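You operate a simulated robot arm through the tools that you are given. There is no shell and no other tool. Be economical: measure what you need, move in short steps, check, and stop when the job is done.

You are at the controls of a simulated robot arm. One attempt, no reset.

Task
Push the first aid box door that stands open shut. Put the full jar labelled "rings" from the top of the press bench on top of the orange cable reel and the full jar marked "eyelets" on the blue mat on the desk. Take the yellow case and put it on the front of the steel bench. Put the pink thread cone on the trailer deck away on the pink pad. Count the red rolls on the trailer deck, then put as many of the white can weights from the trailer deck on the blue tray. Put the black buckle on the valve end of the steel bench. Open the black-knobbed drawer, take the blue bobbin and put it in the inside of the black-knobbed drawer, then shut the drawer. Put two of the steel inserts from the back of the trailer deck on the front of the trailer deck. Do these in any order. Set down upright: full jar, pink thread cone, white can weight, steel insert.

Only the result counts: the job must be done as asked and must still hold three seconds after the hand-in. Knocking over, shifting, dropping, spilling or breaking anything else fails it.

Robot
A 6-joint arm with a two-finger gripper on a trunk, on a base that drives. Base frame: it is fixed to the floor where the robot stands at the start and does not move with it; the origin is under the middle of the robot, x ahead of it, y to its left, z up. Units: cm, degrees, N and s.
Its first joint turns from -166.0 to 166.0 degrees. Places, roughly: black buckle (4x6x2 cm) [-580, 970, 50]; black-knobbed drawer [-890, 680, 50]; blue bobbin (4x4x2 cm) [-650, 990, 50]; blue mat on the desk (18x16 cm) [-288, -244, 88]; blue tray (46x26x3 cm) [-620, 990, 50]; first aid box door [60, 10, 130]; front of the steel bench [-850, 750, 80]; front of the trailer deck [-510, 940, 50]; full jar [75, -175, 75]; inside of the black-knobbed drawer [-890, 680, 50]; orange cable reel (8x8x6 cm) [80, -150, 90]; pink pad (15x15 cm) [112, -74, 120]; pink thread cone (8x8x13 cm) [-540, 940, 50]; red roll [-600, 950, 50]; steel insert [-700, 1000, 50]; valve end of the steel bench [-840, 860, 80]; white can weight [-550, 975, 50]; yellow case [-475, 875, 75]. Payload 2.54 kg.
Tool frame: the origin (TCP) lies between the finger pads and is the grasp point; the fingertips stand 3 cm ahead of it; z points along the fingers, y is the line along which they close. Largest opening 11.6 cm; the body of the gripper starts 9.5 cm behind the TCP.
Orientation is that of the tool frame in the base frame, as a unit quaternion [x, y, z, w]. With the fingers straight down and closing along the base's y, the tool's x points along the base's -x, its y along +y and its z along -z.

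Tools
- The arm moves only by the tool jog_arm. Its argument "rows" is one flat list of numbers, 7 for each row, row after row: the gripper command, from -1 (shut) to 1 (fully open), values between in proportion, then the shift along the base's x, y, z in units of 30 mm (1.0 is 30 mm), then the turn, a rotation vector about the base's x, y, z in units of 6 degrees (1.0 is 6 degrees). In form: [jaw, tx, ty, tz, wx, wy, wz, jaw, tx, ty, tz, wx, wy, wz, ...]. A call has 1 to 8 rows; each row shifts and turns the commanded pose from where the row before left it. A call with a number of a shift or a turn outside -1 to 1 is refused whole. A row lasts 0.2 s, in which the tool goes at most 5 cm and 8.6 degrees; a call with a longer step from one row to the next is refused whole, and so is a gripper value outside its range. Where a pose cannot be reached the arm comes as near as it can. A force on the tool above 40 N (or 10 N above the force at the start of the call, whichever is more), or a blocked arm, ends the call early, and 0.2 s more pass. Each finger travels about 7.2 cm/s and halts on what it meets, pressing with about 34 N; the grip force reading is that of the motor and also rises with nothing between the fingers. The clock runs only during rows and for 0.2 s after the last one: add rows that do not move to give the fingers time. The reply holds the time, the measured pose of the TCP, the force on the tool along the base axes, the opening and the grip force, in the units named above and with some noise, with the torque about the TCP (base axes, N m) and any sound that the robot's microphone picked up, and new pictures: "pictures" is both (left out), scene, wrist or none.
- Cameras (640 x 400 px; columns grow to the right, rows downward): "scene" is now at [-2.88, 13.53, 145.52]; the picture's right is [-0.15, -0.99, 0.00], its down [-0.09, 0.01, -1.00] and it looks along [0.98, -0.15, -0.09] (base axes); focal length 289 px, centre (320, 200). "wrist" rides on the gripper at [6.9, -1.5, -12.2] in the tool frame; the picture's right is [0.21, 0.98, 0.00], its down [-0.83, 0.18, -0.53] and it looks along [-0.52, 0.11, 0.85] (tool axes); focal length 251 px, centre (320, 200). There is no depth. A picture from a camera that has moved, and an enlarged one, comes with that camera's place and axes in the base frame and with its lens.
- drive_base(legs): drives the robot by 1 to 6 legs, each [ahead, left, turn to the left] in cm, cm and degrees, along the robot's own axes; the way and the turn of a leg run together, so that a leg with both is an arc; at most 150 cm and 180 degrees a leg. The arm and the cameras ride along, it lands a little off, and it stops where it bumps. It gives what a move gives, and a new picture of the scene camera.
- aim_head(pan, tilt): turns the head with the scene camera to pan (to the left, within 120 degrees either way) and tilt (down, from -29 to 69), counted from straight ahead of the robot. It gives what a move gives, and a new picture of the scene camera.
- enlarge(camera, box): a new picture of the part [left, top, right, bottom] of that camera's present view, enlarged. No time passes.
- finish_job(): hands the job in; it is judged then, once.

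Work in short steps. Places have to be worked out from the pictures, the camera data and where the tool is seen: move nearer, look again, correct. Check each grasp and each placing, and mend what went wrong. You have 556 turns and 360 pictures in all, those below and enlarged ones among them. Open the gripper and draw the arm clear of the work before you hand the job in, unless the task says otherwise; then end with one line.

The tools are called after "Emit:" as a command line: name --argument value ..., lists and objects as JSON in quotes. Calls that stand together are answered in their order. jog_arm: Moves the arm, as the interface text tells. Its arguments: {"type":"object","properties":{"rows":{"type":"array"},"pictures":{"type":"string","enum":["both","scene","wrist","none"]}},"required":["rows"]} The other tools are called the same way: drive_base (legs) drives the base; aim_head (pan, tilt) turns the head that bears the scene camera; enlarge (camera, box) takes an enlarged picture of a part of a camera's view; finish_job () hands the job in.

At the start:

```text
t: 0.0
ee_pos: [52.59, 20.14, 143.13]
tcp_rot: [0.0, 1.0, -0.001, 0.0]
contact_force: [-0.2, -0.1, 0.4]
moment: [0.0, 0.0, -0.02]
grip_width: 11.61
grasp_force: 0.1
robot x, y, heading: [0.06, -0.46, -0.1]
head pan, tilt: [-8.6, 5.2]
```

scene: 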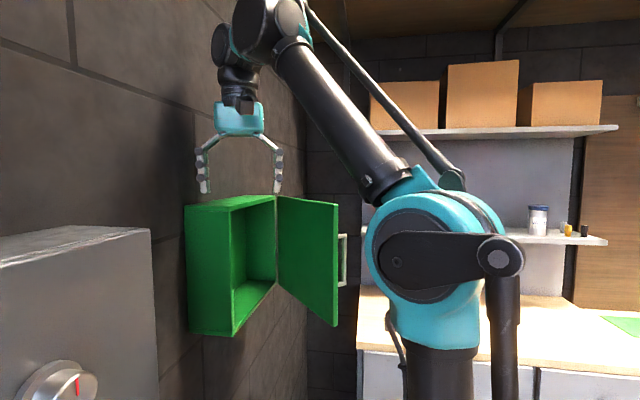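
wrist: 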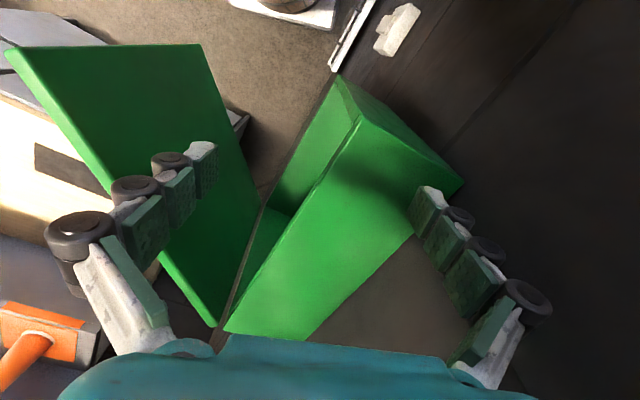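

The green box's front runs from about (49,22) to the hinge at (73,14), with its top at z≈140. The door stands about 44° open with its free edge near (49,2). I raise the arm, close the fingers and go around to the outer side of the door.

Emit:
jog_arm --rows '[-1, 0, 0, 1, 0, 0, 0, -1, 0, 0, 1, 0, 0, 0, -1, 0, -1, 0.5, 0, 0, 0, -1, 0, -1, 0, 0, 0, 0, -1, 0, -1, 0, 0, 0, 0, -1, 0, -1, 0, 0, 0, 0, -1, 0, -1, 0, 0, 0, 0, -1, 0, -1, 0, 0, 0, 0]' --pictures "none"

Emit:
jog_arm --rows '[-1, 0, -1, 0, 0, 0, 0, -1, 0, -1, 0, 0, 0, 0, -1, 0, -1, 0, 0, 0, 0, -1, 0, -1, 0, 0, 0, 0, -1, 0, 0, 0, 0, 0, 0]'

```text
t: 1.8
ee_pos: [52.35, 1.86, 147.77]
tcp_rot: [0.0, 1.0, 0.001, 0.0]
contact_force: [0.2, 0.2, 0.4]
moment: [-0.04, 0.01, 0.0]
grip_width: 0.01
grasp_force: 28.6
out of reach, approached as far as the arm can: row 2, 3
robot x, y, heading: [-0.1, -0.4, 0.1]
head pan, tilt: [-8.6, 5.2]
```

```text
t: 3.0
ee_pos: [52.31, -10.26, 147.71]
tcp_rot: [0.0, 1.0, 0.0, 0.0]
contact_force: [0.6, 0.6, 0.8]
moment: [0.0, 0.03, 0.02]
grip_width: 0.0
grasp_force: 28.7
robot x, y, heading: [-0.17, -0.15, 0.2]
head pan, tilt: [-8.6, 5.2]
camera scene: at [-2.88, 13.53, 145.52], right [-0.15, -0.99, 0.0], down [-0.09, 0.01, -1.0], along [0.98, -0.15, -0.09], focal length 289 px, centre (320, 200)
camera wrist: at [45.46, -11.69, 159.94], right [-0.21, 0.98, 0.0], down [0.83, 0.18, 0.53], along [0.52, 0.11, -0.85], focal length 251 px, centre (320, 200)
```

scene: 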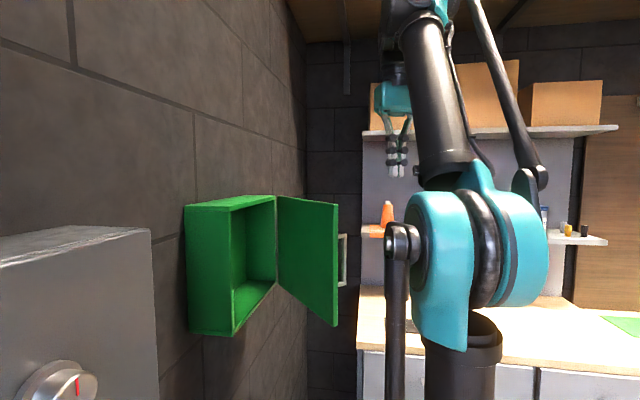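
wrist: 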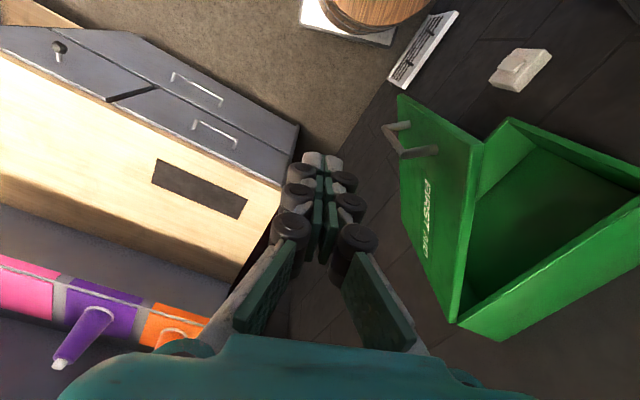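

The door's outer face and its handle are visible. I lower the closed fingers beside the door at x≈57, above and inboard of the handle.

Emit:
jog_arm --rows '[-1, 0.8, 0, -0.9, 0, 0, 0, -1, 0.8, 0, -0.9, 0, 0, 0, -1, 0, 0, -1, 0, 0, 0, -1, 0, 0, -1, 0, 0, 0, -1, 0, 0, -0.8, 0, 0, 0, -1, 0, 0, 0, 0, 0, 0]'

```text
t: 4.4
ee_pos: [57.17, -10.12, 133.91]
tcp_rot: [0.0, 1.0, 0.0, 0.0]
contact_force: [-0.3, 0.5, -0.1]
moment: [-0.02, -0.02, -0.03]
grip_width: 0.0
grasp_force: 28.6
robot x, y, heading: [-0.14, -0.18, 0.2]
head pan, tilt: [-8.6, 5.2]
camera scene: at [-2.88, 13.52, 145.52], right [-0.15, -0.99, 0.0], down [-0.09, 0.01, -1.0], along [0.98, -0.15, -0.09], focal length 289 px, centre (320, 200)
camera wrist: at [50.35, -11.61, 146.12], right [-0.21, 0.98, 0.0], down [0.83, 0.18, 0.53], along [0.52, 0.11, -0.85], focal length 251 px, centre (320, 200)
```

scene: 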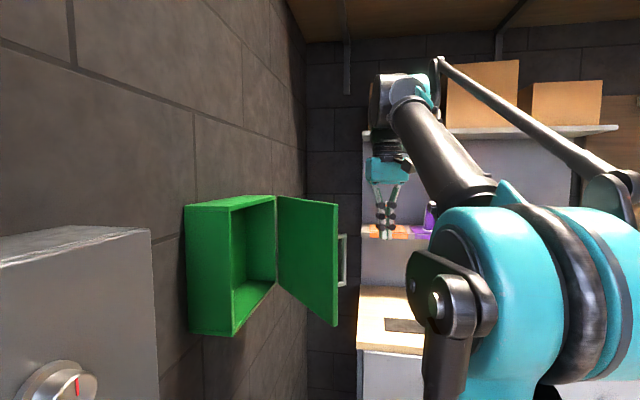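
wrist: 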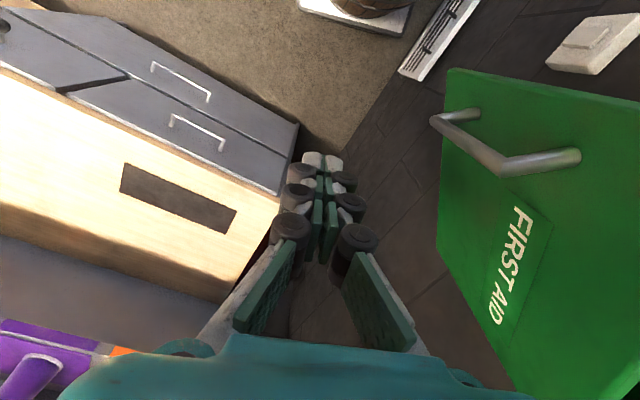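

The fingers are beside the door. I sweep in +y to push the door until it resists.

Emit:
jog_arm --rows '[-1, 0, 1, 0, 0, 0, 0, -1, 0, 1, 0, 0, 0, 0, -1, 0, 1, 0, 0, 0, 0, -1, 0, 1, 0, 0, 0, 0, -1, 0, 1, 0, 0, 0, 0, -1, 0, 1, 0, 0, 0, 0, -1, 0, 0.8, 0, 0, 0, 0]'

```text
t: 6.0
ee_pos: [57.14, 10.17, 134.04]
tcp_rot: [0.001, 1.0, 0.0, 0.0]
contact_force: [-0.2, 0.2, 0.8]
moment: [0.03, -0.01, 0.02]
grip_width: 0.0
grasp_force: 28.2
robot x, y, heading: [0.03, 0.14, -0.2]
head pan, tilt: [-8.6, 5.2]
camera scene: at [-2.88, 13.51, 145.52], right [-0.15, -0.99, 0.0], down [-0.09, 0.01, -1.0], along [0.98, -0.15, -0.09], focal length 289 px, centre (320, 200)
camera wrist: at [50.3, 8.67, 146.18], right [-0.21, 0.98, 0.0], down [0.83, 0.18, 0.53], along [0.52, 0.11, -0.85], focal length 251 px, centre (320, 200)
```

scene: 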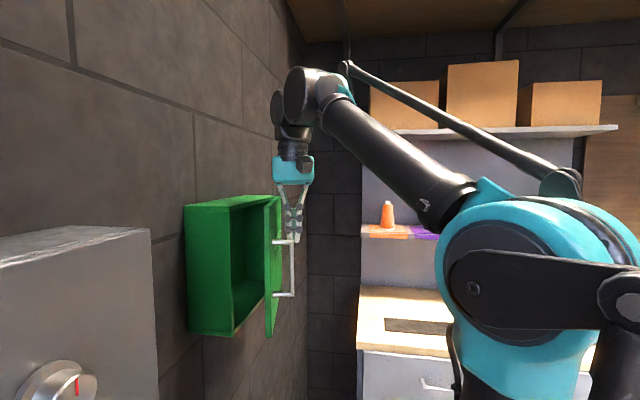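
wrist: 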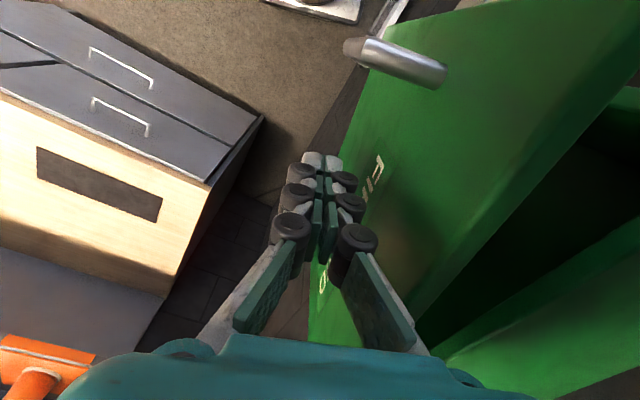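

The door is half shut, so I keep pushing.

Emit:
jog_arm --rows '[-1, 0, 1, 0, 0, 0, 0, -1, -0.1, 1, 0, 0, 0, 0, -1, -0.1, 0.7, 0, 0, 0, 0, -1, 0, 0.5, 0, 0, 0, 0, -1, 0, 0.5, 0, 0, 0, 0, -1, 0, 0, 0, 0, 0, 0]'

```text
t: 6.7
ee_pos: [56.82, 15.33, 134.12]
tcp_rot: [0.004, 1.0, -0.006, 0.0]
contact_force: [2.6, -22.2, 4.6]
moment: [1.45, 0.06, -0.06]
grip_width: 0.0
grasp_force: 28.2
robot x, y, heading: [0.07, -0.34, -0.0]
head pan, tilt: [-8.6, 5.2]
stopped in row 3: the force on the tool passed its limit at 54 N (the readings are from after the stop); the commanded pose is now the measured one
camera scene: at [-2.87, 13.35, 145.53], right [-0.15, -0.99, 0.0], down [-0.09, 0.01, -1.0], along [0.98, -0.15, -0.09], focal length 289 px, centre (320, 200)
camera wrist: at [50.02, 14.14, 146.27], right [-0.21, 0.98, -0.01], down [0.83, 0.18, 0.53], along [0.52, 0.1, -0.85], focal length 251 px, centre (320, 200)
```

scene: 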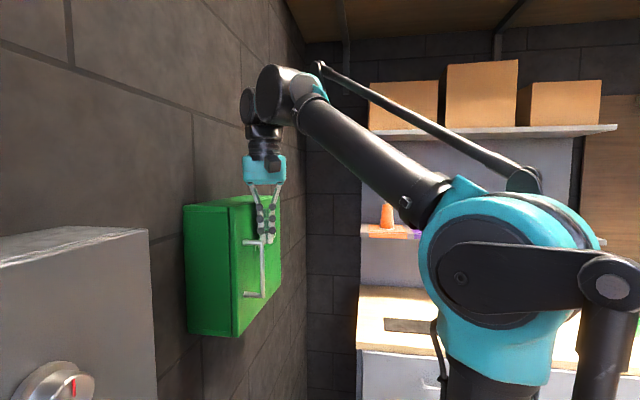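
wrist: 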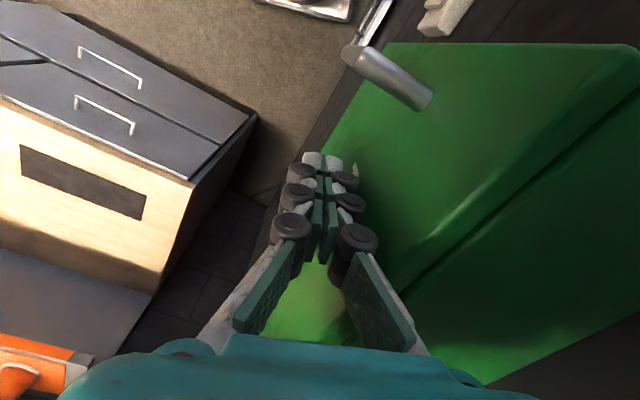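

The door met the box with force and looks flush. I back off and look again.

Emit:
jog_arm --rows '[-1, 0, -0.5, 0, 0, 0, 0, -1, 0, -1, 0, 0, 0, 0, -1, 0, -1, 0.3, 0, 0, 0, -1, 0, -1, 1, 0, 0, 0, -1, 0, -1, 1, 0, 0, 0, -1, 0, -1, 1, 0, 0, 0, -1, 0, 0, 0.5, 0, 0, 0]' --pictures "none"

Emit:
enlarge --camera "scene" --box '[160, 180, 320, 360]'

Emit:
aim_head --pan -60 --tilt 20

```text
t: 8.2
ee_pos: [56.75, -0.77, 145.41]
tcp_rot: [0.004, 1.0, -0.004, -0.001]
contact_force: [0.2, 0.3, 0.5]
moment: [-0.01, -0.03, 0.03]
grip_width: 0.04
grasp_force: 28.8
robot x, y, heading: [-0.01, 0.16, -0.1]
head pan, tilt: [-8.6, 5.2]
```

```text
2.22 times, centred on (240, 270) of scene
camera zoom: at [-2.89, 13.52, 145.52], right [-0.15, -0.99, 0.0], down [-0.09, 0.01, -1.0], along [0.98, -0.15, -0.09], focal length 642 px, centre (498, 44)
```

zoom: 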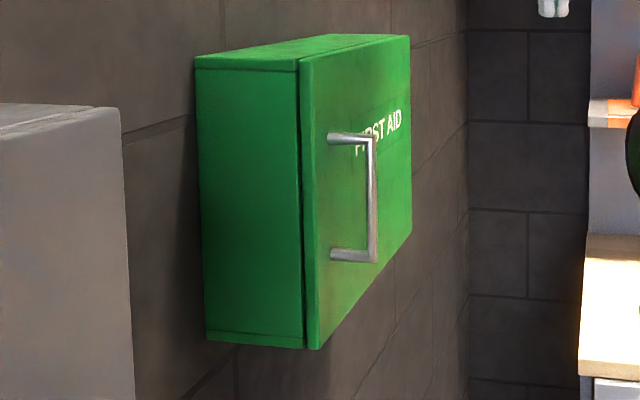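

```text
t: 9.4
ee_pos: [56.8, -0.75, 145.42]
tcp_rot: [0.003, 1.0, -0.005, 0.0]
contact_force: [-0.6, 0.4, 0.1]
moment: [0.0, 0.01, 0.02]
grip_width: 0.03
grasp_force: 28.3
robot x, y, heading: [-0.07, -0.44, -0.0]
head pan, tilt: [-60.0, 20.0]
camera scene: at [-7.3, 6.83, 143.11], right [-0.87, -0.5, 0.0], down [-0.17, 0.3, -0.94], along [0.47, -0.81, -0.34], focal length 289 px, centre (320, 200)
```

scene: 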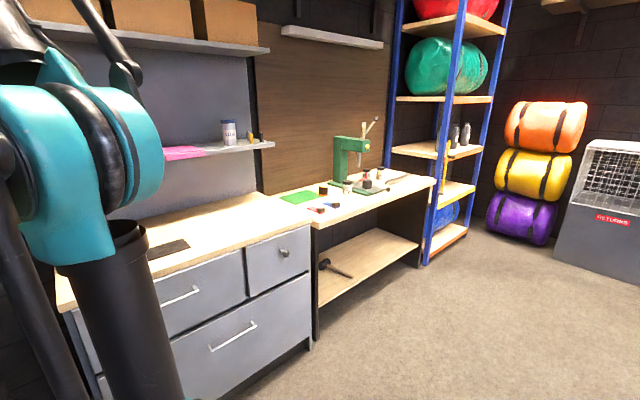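

The door is shut. Next I look at the press bench, where the jars and reel should be.

Emit:
enlarge --camera "scene" --box '[270, 110, 450, 222]'

Emit:
enlarge --camera "scene" --box '[140, 90, 300, 190]'

```text
3.56 times, centred on (360, 166) of scene
camera zoom: at [-7.3, 6.83, 143.11], right [-0.87, -0.5, 0.0], down [-0.17, 0.3, -0.94], along [0.47, -0.81, -0.34], focal length 1027 px, centre (178, 321)
```

zoom: 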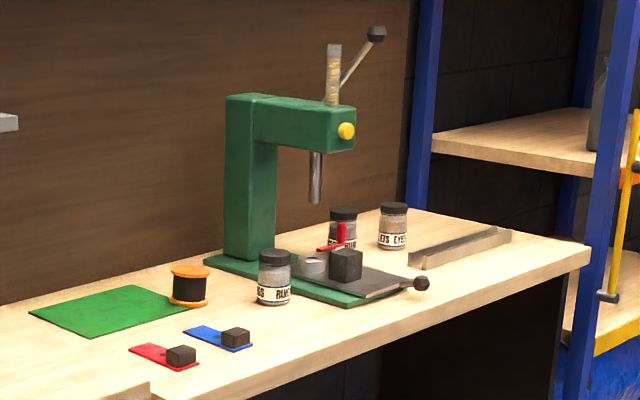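

```text
4.00 times, centred on (220, 140) of scene
camera zoom: at [-7.3, 6.83, 143.11], right [-0.87, -0.5, 0.0], down [-0.17, 0.3, -0.94], along [0.47, -0.81, -0.34], focal length 1155 px, centre (720, 440)
```

zoom: 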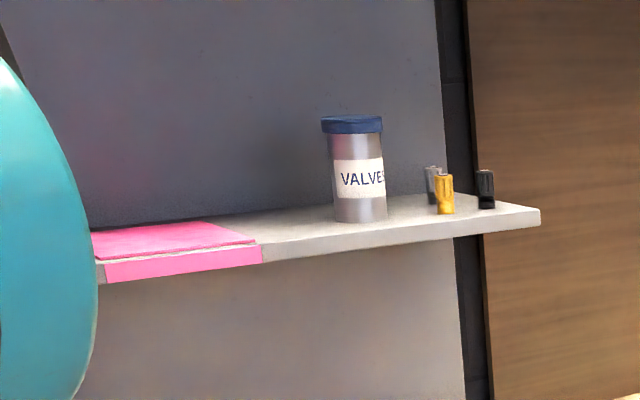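

The three jars stand around the green press. I turn to face that wall (the room is about −18° to the base frame) and slide sideways toward the bench.

Emit:
drive_base --legs '[[0, 0, -18.3], [0, -110, 0]]'

Emit:
aim_head --pan -10 --tilt 30

```text
t: 16.1
ee_pos: [19.47, -123.81, 145.48]
tcp_rot: [0.157, 0.988, -0.005, -0.001]
contact_force: [0.1, -0.1, -0.3]
moment: [0.02, 0.04, -0.02]
grip_width: 0.01
grasp_force: 28.4
robot x, y, heading: [-34.18, -105.89, -17.9]
head pan, tilt: [-60.0, 20.0]
camera scene: at [-39.16, -97.04, 143.11], right [-0.98, -0.21, 0.0], down [-0.07, 0.33, -0.94], along [0.2, -0.92, -0.34], focal length 289 px, centre (320, 200)
```

scene: 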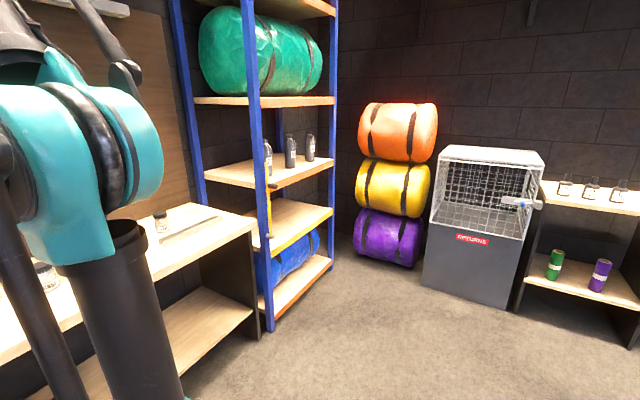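

```text
t: 17.3
ee_pos: [19.57, -123.77, 145.4]
tcp_rot: [0.156, 0.988, -0.005, 0.0]
contact_force: [0.6, 0.1, 0.7]
moment: [0.05, -0.01, 0.0]
grip_width: 0.0
grasp_force: 28.8
robot x, y, heading: [-34.32, -105.42, -17.9]
head pan, tilt: [-10.0, 30.0]
camera scene: at [-33.13, -92.15, 141.51], right [-0.47, -0.88, 0.0], down [-0.44, 0.23, -0.87], along [0.77, -0.4, -0.5], focal length 289 px, centre (320, 200)
```

scene: 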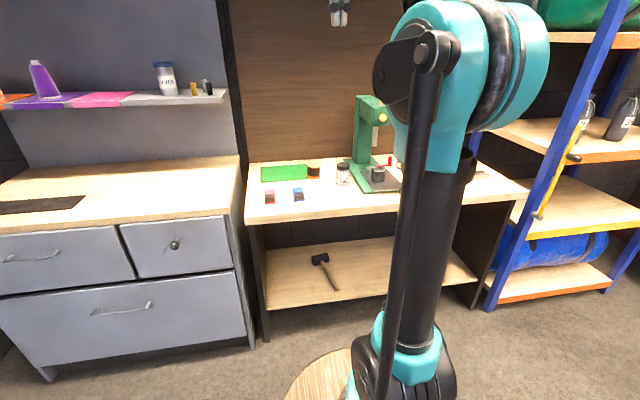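

Triangulation puts the bench top at z≈82, the front jar at (67,−155) and the reel at (80,−148), with the other jars near (67,−191) and (59,−201). I drive to about (−12,−141), which puts all of them in reach, and tip the head down.

Emit:
drive_base --legs '[[32, -27, 0]]'

Emit:
enlarge --camera "scene" --box '[240, 100, 640, 350]'

```text
t: 19.9
ee_pos: [41.78, -159.29, 145.43]
tcp_rot: [0.157, 0.988, -0.005, -0.001]
contact_force: [0.3, -1.1, -0.7]
moment: [0.03, -0.01, 0.01]
grip_width: 0.0
grasp_force: 28.3
robot x, y, heading: [-12.51, -141.3, -17.6]
head pan, tilt: [-10.0, 30.0]
camera scene: at [-10.85, -127.6, 141.51], right [-0.47, -0.88, 0.0], down [-0.44, 0.23, -0.87], along [0.77, -0.41, -0.5], focal length 289 px, centre (320, 200)
```

scene: 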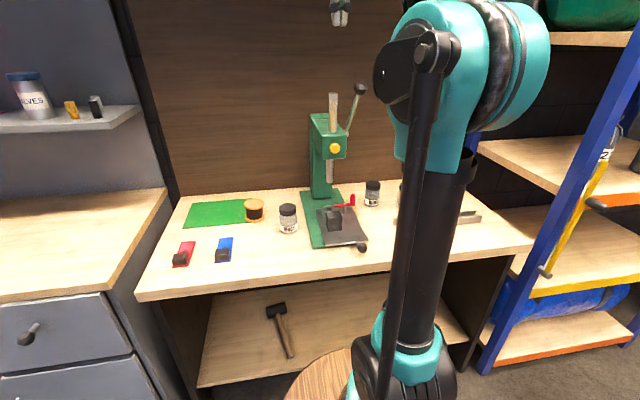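

```text
1.60 times, centred on (440, 225) of scene
camera zoom: at [-10.85, -127.6, 141.51], right [-0.47, -0.88, 0.0], down [-0.44, 0.23, -0.87], along [0.77, -0.41, -0.5], focal length 462 px, centre (128, 160)
```

zoom: 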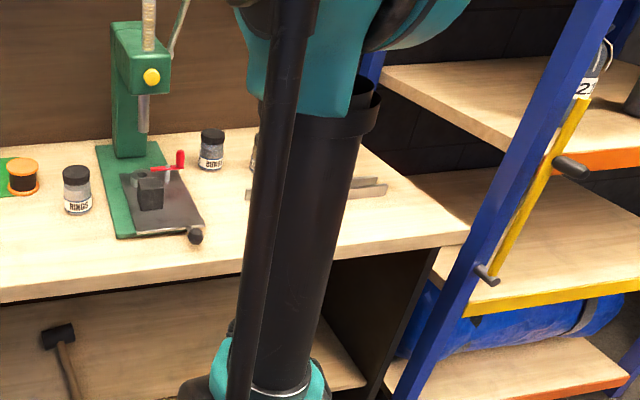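

The front jar says RINGS. I zoom in on it, the reel and the middle jar.

Emit:
enlarge --camera "scene" --box '[230, 170, 406, 280]'

```text
3.64 times, centred on (318, 225) of scene
camera zoom: at [-10.85, -127.6, 141.51], right [-0.47, -0.88, 0.0], down [-0.44, 0.23, -0.87], along [0.77, -0.41, -0.5], focal length 1050 px, centre (327, 109)
```

zoom: 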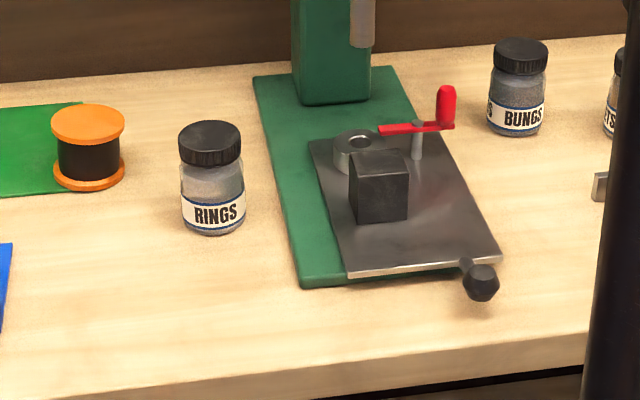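

The three jars read RINGS (66.4,−155.7), BUNGS and EYELETS, and the reel is at (80.3,−148) with its top at z≈88. I move the tool over the RINGS jar.

Emit:
jog_arm --rows '[0.48, 1, 0.15, -0.7, 0, 0, 0, 0.48, 1, 0.15, -0.7, 0, 0, 0, 0.48, 1, 0.15, -0.7, 0, 0, 0, 0.48, 1, 0.15, -0.7, 0, 0, 0, 0.48, 1, 0.15, -0.7, 0, 0, 0, 0.48, 1, 0.15, -0.7, 0, 0, 0, 0.48, 1, 0.15, -0.7, 0, 0, 0, 0.48, 1, 0.15, -0.7, 0, 0, 0]' --pictures "none"

Emit:
jog_arm --rows '[0.48, 0.2, 0, -1, 0, 0, 0, 0.48, 0, 0, -1, 0, 0, 0, 0.48, 0, 0, -1, 0, 0, 0, 0.48, 0, 0, -1, 0, 0, 0, 0.48, 0, 0, -1, 0, 0, 0, 0.48, 0, 0, -1, 0, 0, 0, 0.48, 0, 0, -1, 0, 0, 0, 0.48, 0, 0, 0, 0, 0, 0]' --pictures "both"

```text
t: 21.7
ee_pos: [65.68, -155.9, 128.63]
tcp_rot: [0.159, 0.987, -0.005, 0.0]
contact_force: [-0.6, 0.2, -0.6]
moment: [0.0, -0.02, 0.01]
grip_width: 8.57
grasp_force: 0.0
robot x, y, heading: [-12.02, -141.34, -18.1]
head pan, tilt: [-10.0, 30.0]
```

```text
t: 23.5
ee_pos: [66.37, -155.72, 107.54]
tcp_rot: [0.157, 0.988, -0.004, -0.001]
contact_force: [0.1, -0.3, 0.0]
moment: [0.02, 0.03, 0.02]
grip_width: 8.61
grasp_force: 0.0
robot x, y, heading: [-11.85, -141.02, -18.0]
head pan, tilt: [-10.0, 30.0]
camera scene: at [-10.85, -127.6, 141.51], right [-0.47, -0.88, 0.0], down [-0.44, 0.23, -0.87], along [0.77, -0.41, -0.5], focal length 289 px, centre (320, 200)
camera wrist: at [59.37, -154.95, 119.74], right [0.1, 0.99, -0.01], down [0.84, -0.08, 0.53], along [0.53, -0.06, -0.85], focal length 251 px, centre (320, 200)
```

scene: 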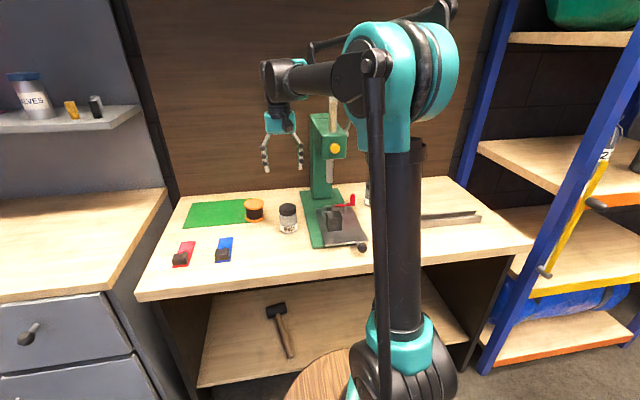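
wrist: 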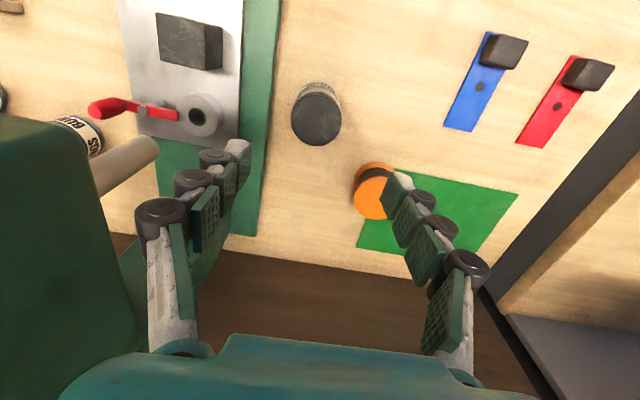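

The jar's lid is about 0.6 cm toward −y of the tool axis, and the press head is about 14 cm clear. I shift and lower to z≈87.5.

Emit:
jog_arm --rows '[0.48, 0, -0.2, -1, 0, 0, 0, 0.48, 0, 0, -1, 0, 0, 0, 0.48, 0, 0, -1, 0, 0, 0, 0.48, 0, 0, -1, 0, 0, 0, 0.48, 0, 0, -1, 0, 0, 0, 0.48, 0, 0, -1, 0, 0, 0, 0.48, 0, 0, -0.6, 0, 0, 0, 0.48, 0, 0, 0, 0, 0, 0]'

```text
t: 25.3
ee_pos: [66.39, -156.36, 87.9]
tcp_rot: [0.157, 0.988, -0.004, 0.0]
contact_force: [-0.1, 0.0, 0.8]
moment: [-0.01, 0.0, 0.0]
grip_width: 8.55
grasp_force: 0.1
robot x, y, heading: [-12.01, -141.19, -18.0]
head pan, tilt: [-10.0, 30.0]
camera scene: at [-10.85, -127.6, 141.51], right [-0.47, -0.88, 0.0], down [-0.44, 0.23, -0.87], along [0.77, -0.41, -0.5], focal length 289 px, centre (320, 200)
camera wrist: at [59.45, -155.5, 99.98], right [0.1, 0.99, -0.01], down [0.84, -0.08, 0.53], along [0.53, -0.06, -0.85], focal length 251 px, centre (320, 200)
```

scene: 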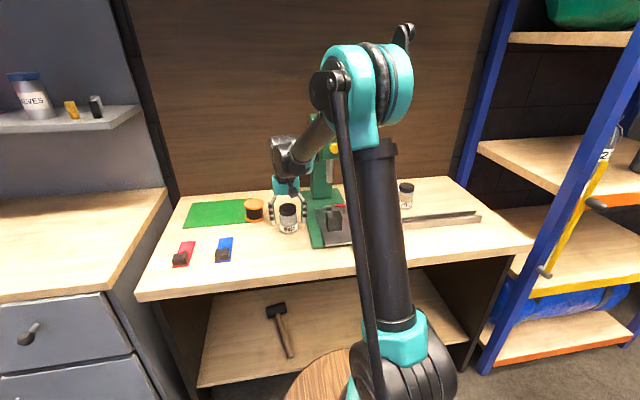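
wrist: 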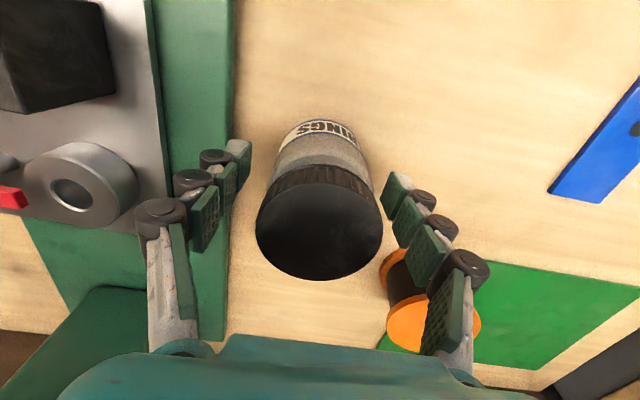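

Centred. I close the jaws and lift.

Emit:
jog_arm --rows '[-1, 0, 0, 0, 0, 0, 0, -1, 0, 0, 0, 0, 0, 0, -1, 0, 0, 0, 0, 0, 0, -1, 0, 0, 0, 0, 0, 0, -1, 0, 0, 1, 0, 0, 0, -1, 0, 0, 1, 0, 0, 0, -1, 0, 0, 1, 0, 0, 0, -1, 0, 0, 0, 0, 0, 0]' --pictures "wrist"

```text
t: 27.1
ee_pos: [66.41, -156.33, 96.79]
tcp_rot: [0.158, 0.988, -0.004, -0.001]
contact_force: [-0.3, -0.1, -2.2]
moment: [-0.01, 0.03, 0.03]
grip_width: 5.84
grasp_force: 34.2
robot x, y, heading: [-12.07, -141.36, -18.2]
head pan, tilt: [-10.0, 30.0]
camera wrist: at [59.44, -155.53, 109.05], right [0.1, 0.99, -0.01], down [0.84, -0.08, 0.53], along [0.53, -0.06, -0.85], focal length 251 px, centre (320, 200)
```

wrist: 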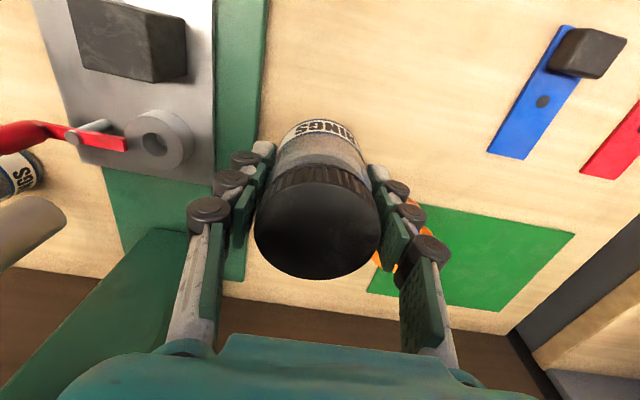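

The jar is held. I carry it above the reel at about (79.9,−148.2).

Emit:
jog_arm --rows '[-1, 0, 0, 1, 0, 0, 0, -1, 0.9, 0.54, 0, 0, 0, 0, -1, 0.9, 0.54, 0, 0, 0, 0, -1, 0.9, 0.54, 0, 0, 0, 0, -1, 0.9, 0.54, 0, 0, 0, 0, -1, 0.9, 0.54, 0, 0, 0, 0, -1, 0, 0, 0, 0, 0, 0]' --pictures "wrist"

Emit:
enlarge --camera "scene" --box '[200, 130, 360, 230]'

```text
t: 28.7
ee_pos: [79.9, -148.2, 99.99]
tcp_rot: [0.157, 0.988, -0.005, 0.0]
contact_force: [0.4, -0.6, -2.2]
moment: [0.01, 0.01, 0.02]
grip_width: 5.83
grasp_force: 34.4
robot x, y, heading: [-11.87, -140.94, -18.0]
head pan, tilt: [-10.0, 30.0]
camera wrist: at [72.98, -147.36, 112.06], right [0.1, 0.99, -0.01], down [0.84, -0.08, 0.53], along [0.53, -0.06, -0.85], focal length 251 px, centre (320, 200)
```

wrist: 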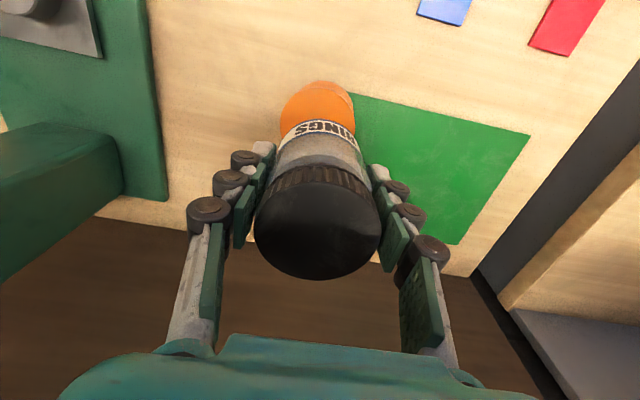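

```text
4.00 times, centred on (280, 180) of scene
camera zoom: at [-10.85, -127.6, 141.51], right [-0.47, -0.88, 0.0], down [-0.44, 0.23, -0.87], along [0.77, -0.41, -0.5], focal length 1155 px, centre (480, 280)
```

zoom: 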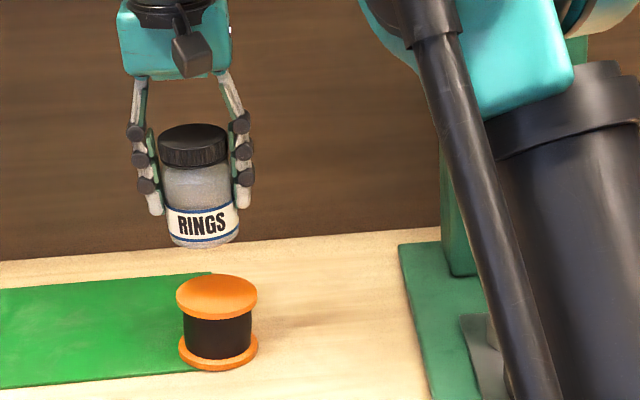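

The scene projection matches the reel's centre. I lower until the jar's base should be just above the reel top (TCP ≈94.3) and then creep.

Emit:
jog_arm --rows '[-1, 0, -0.05, -1, 0, 0, 0, -1, 0, 0, -0.8, 0, 0, 0, -1, 0, 0, -0.1, 0, 0, 0, -1, 0, 0, 0, 0, 0, 0]' --pictures "none"

Emit:
enlarge --camera "scene" --box '[200, 130, 360, 230]'

```text
t: 29.7
ee_pos: [79.92, -148.32, 94.22]
tcp_rot: [0.157, 0.988, -0.005, 0.0]
contact_force: [5.7, 3.9, 18.4]
moment: [0.76, -0.58, -0.17]
grip_width: 5.88
grasp_force: 34.1
robot x, y, heading: [-12.22, -141.42, -17.9]
head pan, tilt: [-10.0, 30.0]
```

```text
4.00 times, centred on (280, 180) of scene
camera zoom: at [-10.9, -127.58, 141.51], right [-0.47, -0.88, 0.0], down [-0.44, 0.23, -0.87], along [0.77, -0.41, -0.5], focal length 1155 px, centre (480, 280)
```

zoom: 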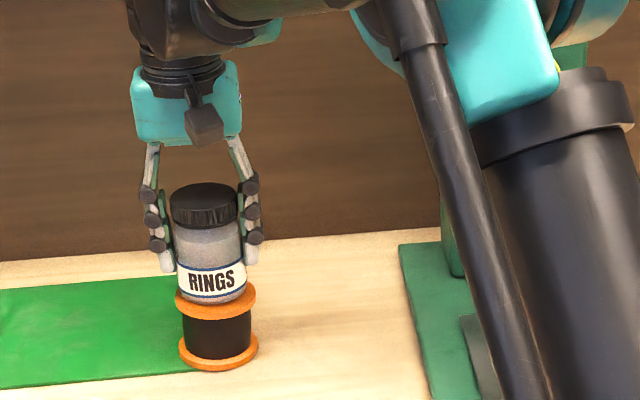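

The jar is in contact and well centred. I ease up slightly, open and rise.

Emit:
jog_arm --rows '[-1, 0, 0, 0.08, 0, 0, 0, -1, 0, 0, 0, 0, 0, 0, 0.45, 0, 0, 0, 0, 0, 0, 0.45, 0, 0, 0, 0, 0, 0, 0.45, 0, 0, 0, 0, 0, 0, 0.45, 0, 0, 1, 0, 0, 0, 0.45, 0, 0, 1, 0, 0, 0, 0.45, 0, 0, 1, 0, 0, 0]' --pictures "none"

Emit:
enlarge --camera "scene" --box '[200, 130, 360, 230]'

```text
t: 31.5
ee_pos: [79.96, -148.39, 103.55]
tcp_rot: [0.157, 0.988, -0.004, -0.001]
contact_force: [-0.1, 0.1, -0.3]
moment: [0.0, 0.03, 0.01]
grip_width: 8.43
grasp_force: 0.0
robot x, y, heading: [-12.07, -141.13, -18.0]
head pan, tilt: [-10.0, 30.0]
```

```text
4.00 times, centred on (280, 180) of scene
camera zoom: at [-10.84, -127.6, 141.51], right [-0.47, -0.88, 0.0], down [-0.44, 0.23, -0.87], along [0.77, -0.41, -0.5], focal length 1155 px, centre (480, 280)
```

zoom: 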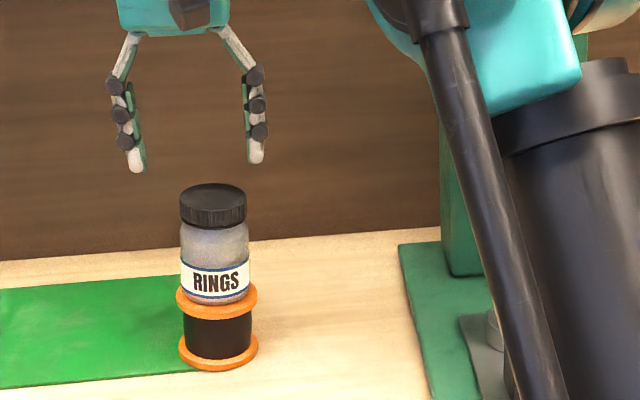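

The RINGS jar stands well on the reel. The press lever ball is near (57,−176,129), so I retract up and back before swinging around toward the EYELETS jar at about (60,−202).

Emit:
jog_arm --rows '[0.48, 0, 0, 1, 0, 0, 0, 0.48, -0.6, 0, 1, 0, 0, 0, 0.48, -1, 0, 1, 0, 0, 0, 0.48, -1, 0, 1, 0, 0, 0, 0.48, -1, 0, 1, 0, 0, 0, 0.48, -1, 0, 1, 0, 0, 0, 0.48, -1, 0, 1, 0, 0, 0, 0.48, -1, 0, 1, 0, 0, 0]' --pictures "none"

Emit:
jog_arm --rows '[0.48, -1, 0, 1, 0, 0, 0, 0.48, -1, 0, 1, 0, 0, 0, 0.48, -1, 0, 1, 0, 0, 0, 0.48, -1, 0, 1, 0, 0, 0, 0.48, -1, 0, 0, 0, 0, 0, 0.48, -1, 0, 0, 0, 0, 0, 0.48, 0, -1, 0, 0, 0, 0, 0.48, 0, -1, 0, 0, 0, 0]' --pictures "none"

Emit:
jog_arm --rows '[0.48, 0, -1, 0, 0, 0, 0, 0.48, 0, -1, 0, 0, 0, 0, 0.48, 0, -1, 0, 0, 0, 0, 0.48, 0, -1, 0, 0, 0, 0, 0.48, 0, -1, 0, 0, 0, 0, 0.48, 0, -1, 0, 0, 0, 0, 0.48, 0, -1, 0, 0, 0, 0, 0.48, 0, -1, 0, 0, 0, 0]' --pictures "none"

Emit:
jog_arm --rows '[0.48, 0, -1, 0, 0, 0, 0, 0.48, 0, -1, 0, 0, 0, 0, 0.48, 0, -1, 0, 0, 0, 0, 0.48, 0, -1, 0, 0, 0, 0, 0.48, 0, -1, 0, 0, 0, 0, 0.48, 0, -1, 0, 0, 0, 0, 0.48, 0, -1, 0, 0, 0, 0, 0.48, 0, -1, 0, 0, 0, 0]' --pictures "both"

```text
t: 33.3
ee_pos: [60.18, -148.43, 127.49]
tcp_rot: [0.159, 0.987, -0.004, -0.001]
contact_force: [0.1, 0.2, -0.9]
moment: [0.01, 0.07, -0.02]
grip_width: 8.59
grasp_force: 0.0
robot x, y, heading: [-11.98, -141.33, -18.1]
head pan, tilt: [-10.0, 30.0]
```

```text
t: 35.1
ee_pos: [42.11, -154.34, 139.47]
tcp_rot: [0.157, 0.988, -0.005, -0.001]
contact_force: [0.6, -0.3, 0.3]
moment: [-0.01, -0.01, 0.01]
grip_width: 8.55
grasp_force: 0.0
robot x, y, heading: [-12.14, -141.19, -18.0]
head pan, tilt: [-10.0, 30.0]
```

```text
t: 36.9
ee_pos: [41.94, -178.28, 139.38]
tcp_rot: [0.157, 0.988, -0.004, -0.001]
contact_force: [0.1, 0.0, -0.3]
moment: [-0.05, -0.04, -0.01]
grip_width: 8.58
grasp_force: 0.0
robot x, y, heading: [-12.12, -141.38, -17.7]
head pan, tilt: [-10.0, 30.0]
```

```text
t: 38.7
ee_pos: [40.83, -200.61, 136.38]
tcp_rot: [0.158, 0.988, -0.005, -0.001]
contact_force: [0.3, -0.4, -0.4]
moment: [-0.04, -0.01, 0.01]
grip_width: 8.59
grasp_force: 0.1
out of reach, approached as far as the arm can: row 6, 7, 8
robot x, y, heading: [-11.98, -141.14, -17.7]
head pan, tilt: [-10.0, 30.0]
camera scene: at [-10.87, -127.58, 141.51], right [-0.47, -0.88, 0.0], down [-0.44, 0.23, -0.87], along [0.77, -0.4, -0.5], focal length 289 px, centre (320, 200)
camera wrist: at [33.92, -199.76, 148.51], right [0.1, 0.99, -0.01], down [0.84, -0.08, 0.53], along [0.53, -0.06, -0.85], focal length 251 px, centre (320, 200)
```

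scene: 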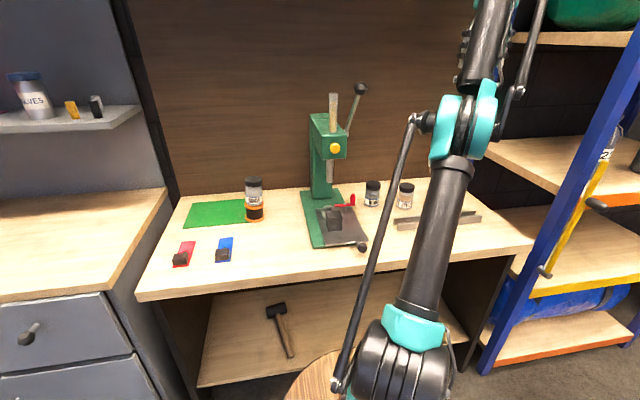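
wrist: 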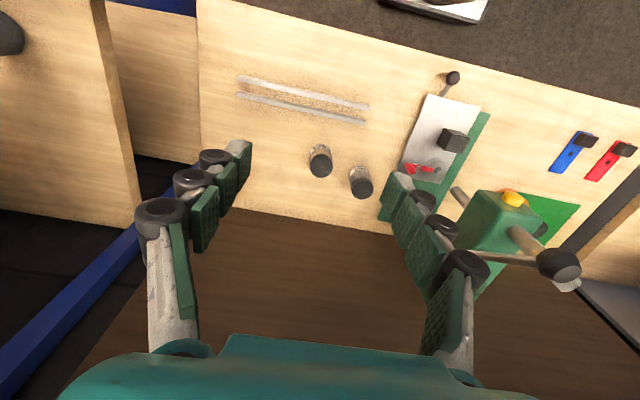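

The EYELETS jar should be at (59.3,−202.7). I descend above it.

Emit:
jog_arm --rows '[0.48, 1, -0.1, -1, 0, 0, 0, 0.48, 1, -0.1, -1, 0, 0, 0, 0.48, 1, -0.1, -1, 0, 0, 0, 0.48, 1, -0.1, -1, 0, 0, 0, 0.48, 1, -0.1, -1, 0, 0, 0, 0.48, 1, -0.1, -1, 0, 0, 0, 0.48, 0, 0, -1, 0, 0, 0, 0.48, 0, 0, -1, 0, 0, 0]' --pictures "none"

Emit:
jog_arm --rows '[0.48, 0, 0, -1, 0, 0, 0, 0.48, 0, 0, 0, 0, 0, 0]' --pictures "both"

```text
t: 40.5
ee_pos: [59.03, -202.68, 112.68]
tcp_rot: [0.158, 0.987, -0.004, -0.002]
contact_force: [-0.2, 0.5, 1.0]
moment: [0.01, -0.02, -0.02]
grip_width: 8.59
grasp_force: 0.1
out of reach, approached as far as the arm can: row 1
robot x, y, heading: [-12.4, -141.15, -17.9]
head pan, tilt: [-10.0, 30.0]
```

```text
t: 41.1
ee_pos: [58.85, -202.79, 109.59]
tcp_rot: [0.157, 0.988, -0.004, -0.001]
contact_force: [-0.7, -0.2, 0.4]
moment: [0.03, -0.02, -0.01]
grip_width: 8.58
grasp_force: 0.1
robot x, y, heading: [-12.0, -141.26, -17.7]
head pan, tilt: [-10.0, 30.0]
camera scene: at [-10.86, -127.61, 141.51], right [-0.47, -0.88, 0.0], down [-0.44, 0.23, -0.87], along [0.77, -0.41, -0.5], focal length 289 px, centre (320, 200)
camera wrist: at [51.99, -201.98, 121.78], right [0.1, 0.99, -0.01], down [0.84, -0.08, 0.53], along [0.53, -0.06, -0.85], focal length 251 px, centre (320, 200)
```

scene: 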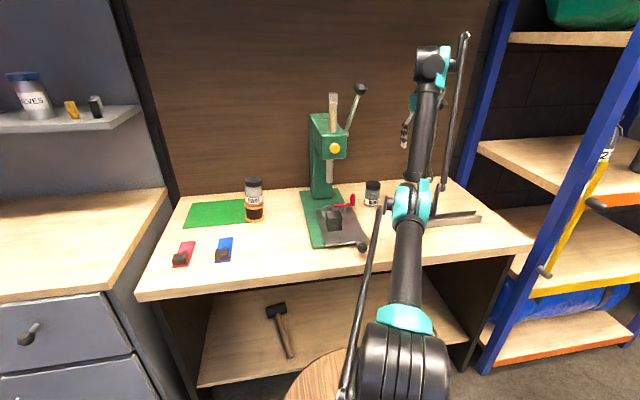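
wrist: 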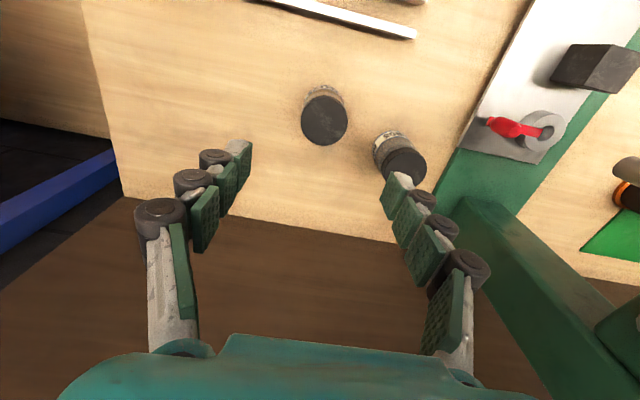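

The lid is off by about (+0.8,+0.35). I correct and descend to the grasp height.

Emit:
jog_arm --rows '[0.48, 0.26, 0.12, -0.5, 0, 0, 0, 0.48, 0, 0, -1, 0, 0, 0, 0.48, 0, 0, -1, 0, 0, 0, 0.48, 0, 0, -1, 0, 0, 0, 0.48, 0, 0, -1, 0, 0, 0, 0.48, 0, 0, -1, 0, 0, 0, 0.48, 0, 0, -1, 0, 0, 0, 0.48, 0, 0, -0.7, 0, 0, 0]' --pictures "wrist"

```text
t: 42.9
ee_pos: [67.36, -209.57, 100.54]
tcp_rot: [0.157, 0.988, -0.004, -0.002]
contact_force: [0.9, 0.2, 0.2]
moment: [0.03, 0.0, -0.01]
grip_width: 8.58
grasp_force: 0.0
out of reach, approached as far as the arm can: row 1, 2, 3, 4, 5, 6, 7, 8
robot x, y, heading: [-11.75, -141.11, -17.7]
head pan, tilt: [-10.0, 30.0]
camera wrist: at [60.41, -208.74, 112.65], right [0.1, 0.99, -0.01], down [0.84, -0.08, 0.53], along [0.53, -0.06, -0.85], focal length 251 px, centre (320, 200)
```

wrist: 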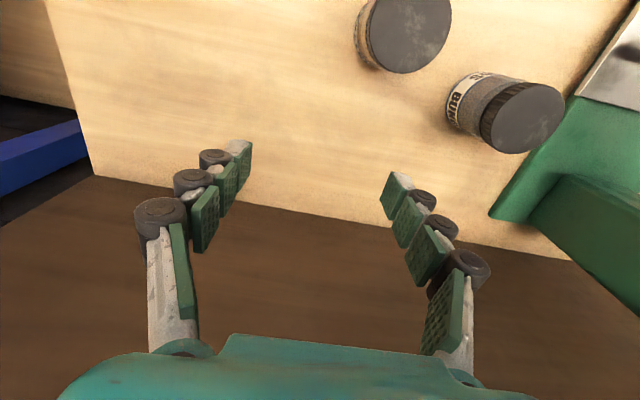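

The pose was out of reach here: the arm drifted outward but touched nothing. I lift and retract, then move the base so the jar is straight ahead.

Emit:
jog_arm --rows '[0.48, 0, 0, 1, 0, 0, 0, 0.48, -0.8, 0.3, 1, 0, 0, 0, 0.48, -1, 0.3, 1, 0, 0, 0, 0.48, -1, 0.3, 1, 0, 0, 0, 0.48, -1, 0.3, 1, 0, 0, 0, 0.48, -1, 0.3, 1, 0, 0, 0, 0.48, -1, 0.4, 1, 0, 0, 0, 0.48, -1, 0.4, 1, 0, 0, 0]' --pictures "none"

Emit:
jog_arm --rows '[0.48, -1, 0.6, 1, 0, 0, 0, 0.48, -0.5, 1, 1, 0, 0, 0, 0.48, 0, 1, 1, 0, 0, 0, 0.48, 0, 1, 0, 0, 0, 0, 0.48, 0, 1, 0, 0, 0, 0, 0.48, 0, 1, 0, 0, 0, 0, 0.48, 0, 1, 0, 0, 0, 0]' --pictures "none"

```text
t: 44.7
ee_pos: [48.49, -204.61, 125.63]
tcp_rot: [0.157, 0.988, -0.003, -0.003]
contact_force: [0.7, -0.7, 0.1]
moment: [0.0, 0.05, 0.03]
grip_width: 8.59
grasp_force: 0.1
out of reach, approached as far as the arm can: row 7, 8
robot x, y, heading: [-12.11, -140.97, -18.0]
head pan, tilt: [-10.0, 30.0]
```

```text
t: 46.3
ee_pos: [47.45, -188.61, 140.14]
tcp_rot: [0.159, 0.987, -0.004, -0.001]
contact_force: [0.6, -1.0, 0.0]
moment: [0.05, 0.03, 0.02]
grip_width: 8.56
grasp_force: 0.1
out of reach, approached as far as the arm can: row 1, 2, 4, 5, 6, 7
robot x, y, heading: [-12.14, -141.26, -18.1]
head pan, tilt: [-10.0, 30.0]
```

I drive about 36 cm to the right so the jar is straight ahead.

Emit:
drive_base --legs '[[-2, -36, 0]]'

```text
t: 48.6
ee_pos: [34.63, -222.11, 139.95]
tcp_rot: [0.157, 0.988, -0.004, -0.001]
contact_force: [-0.4, -1.1, 0.9]
moment: [0.02, -0.02, -0.03]
grip_width: 8.58
grasp_force: 0.0
robot x, y, heading: [-25.24, -175.15, -17.9]
head pan, tilt: [-10.0, 30.0]
camera scene: at [-23.76, -161.12, 141.51], right [-0.47, -0.88, 0.0], down [-0.44, 0.23, -0.87], along [0.77, -0.4, -0.5], focal length 289 px, centre (320, 200)
```

scene: 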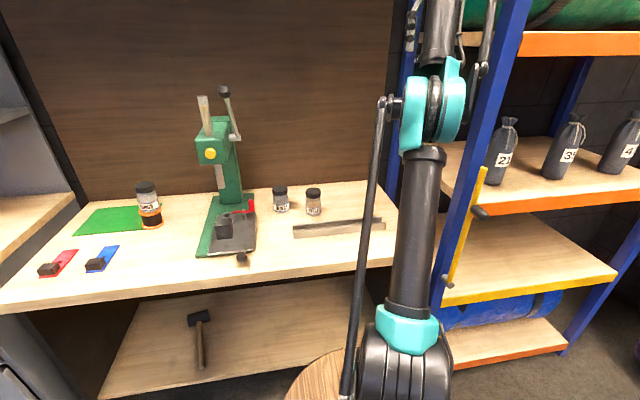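

Now I bring the tool over the EYELETS jar.

Emit:
jog_arm --rows '[0.48, 1, 0.8, 0, 0, 0, 0, 0.48, 1, 0.8, 0, 0, 0, 0, 0.48, 1, 0.8, -0.5, 0, 0, 0, 0.48, 1, 0.8, -1, 0, 0, 0, 0.48, 1, 0.8, -1, 0, 0, 0, 0.48, 1, 0.8, -1, 0, 0, 0, 0.48, 1, 0.8, -1, 0, 0, 0, 0.48, 1, 0.8, -1, 0, 0, 0]' --pictures "none"

Emit:
jog_arm --rows '[0.48, 0.3, 0, -1, 0, 0, 0, 0.48, 0, 0, -1, 0, 0, 0, 0.48, 0, 0, -1, 0, 0, 0, 0.48, 0, 0, -1, 0, 0, 0, 0.48, 0, 0, -1, 0, 0, 0, 0.48, 0, 0, 0, 0, 0, 0]' --pictures "wrist"

```text
t: 50.4
ee_pos: [58.1, -202.68, 122.87]
tcp_rot: [0.157, 0.988, -0.003, -0.001]
contact_force: [-0.6, 0.2, 0.5]
moment: [0.04, -0.02, 0.03]
grip_width: 8.57
grasp_force: 0.0
out of reach, approached as far as the arm can: row 2
robot x, y, heading: [-24.93, -174.71, -17.9]
head pan, tilt: [-10.0, 30.0]
```

```text
t: 51.8
ee_pos: [58.92, -202.69, 107.81]
tcp_rot: [0.157, 0.988, -0.004, -0.002]
contact_force: [0.0, 0.4, -0.3]
moment: [0.03, 0.02, 0.03]
grip_width: 8.56
grasp_force: 0.0
robot x, y, heading: [-25.12, -174.59, -17.8]
head pan, tilt: [-10.0, 30.0]
camera wrist: at [52.12, -201.82, 120.04], right [0.1, 0.99, -0.01], down [0.84, -0.08, 0.53], along [0.53, -0.06, -0.85], focal length 251 px, centre (320, 200)
```

wrist: 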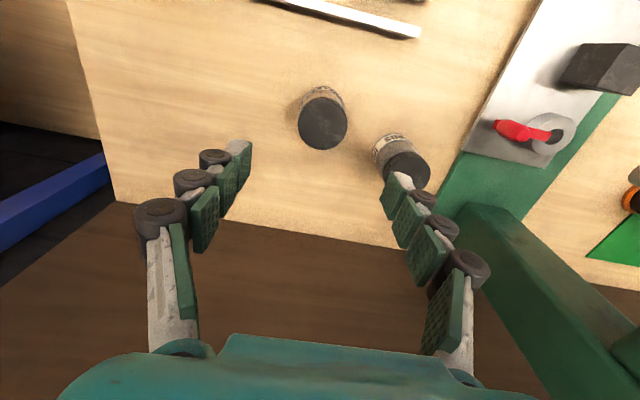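

Emit:
jog_arm --rows '[0.48, 0.25, 0.07, -1, 0, 0, 0, 0.48, 0, 0, -1, 0, 0, 0, 0.48, 0, 0, -1, 0, 0, 0, 0.48, 0, 0, -1, 0, 0, 0, 0.48, 0, 0, -1, 0, 0, 0, 0.48, 0, 0, -1, 0, 0, 0, 0.48, 0, 0, -0.6, 0, 0, 0, 0.48, 0, 0, 0, 0, 0, 0]' --pictures "wrist"

```text
t: 53.6
ee_pos: [59.99, -202.37, 87.98]
tcp_rot: [0.157, 0.988, -0.005, -0.002]
contact_force: [-0.8, 0.5, -0.4]
moment: [-0.03, 0.03, -0.01]
grip_width: 8.59
grasp_force: 0.0
robot x, y, heading: [-24.63, -174.25, -18.1]
head pan, tilt: [-10.0, 30.0]
camera wrist: at [52.98, -201.63, 100.17], right [0.1, 0.99, -0.01], down [0.84, -0.08, 0.53], along [0.53, -0.06, -0.85], focal length 251 px, centre (320, 200)
```

wrist: 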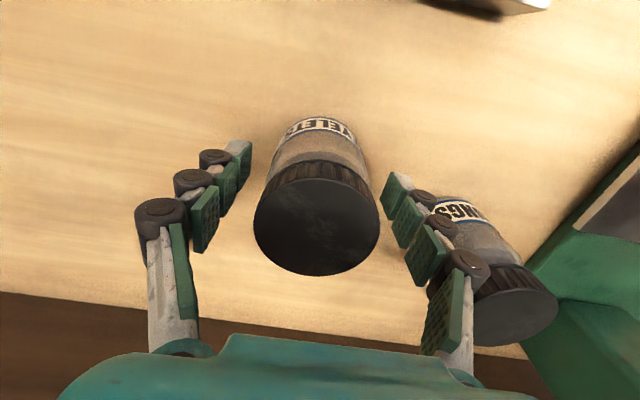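

Centred on the EYELETS jar. I grip and lift straight up.

Emit:
jog_arm --rows '[-1, 0, 0, 0, 0, 0, 0, -1, 0, 0, 0, 0, 0, 0, -1, 0, 0, 0, 0, 0, 0, -1, 0, 0, 0, 0, 0, 0, -1, 0, 0, 1, 0, 0, 0, -1, 0, 0, 1, 0, 0, 0, -1, 0, 0, 1, 0, 0, 0, -1, 0, 0, 1, 0, 0, 0]' --pictures "wrist"

```text
t: 55.4
ee_pos: [59.96, -202.54, 100.09]
tcp_rot: [0.156, 0.988, -0.005, -0.001]
contact_force: [0.4, -0.1, -3.9]
moment: [0.0, 0.04, 0.0]
grip_width: 5.8
grasp_force: 33.8
robot x, y, heading: [-25.04, -174.96, -17.9]
head pan, tilt: [-10.0, 30.0]
camera wrist: at [53.0, -201.73, 112.19], right [0.1, 0.99, -0.01], down [0.84, -0.08, 0.53], along [0.53, -0.06, -0.85], focal length 251 px, centre (320, 200)
```

wrist: 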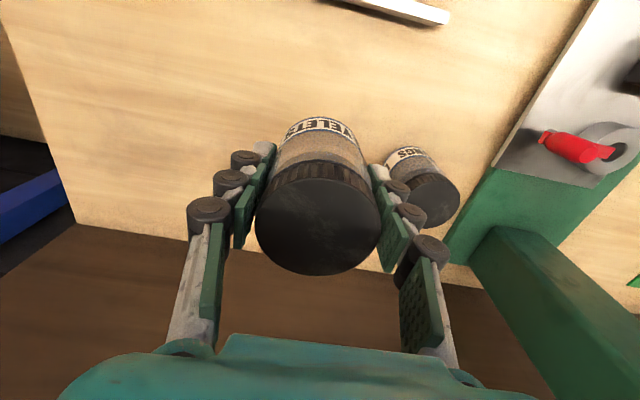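

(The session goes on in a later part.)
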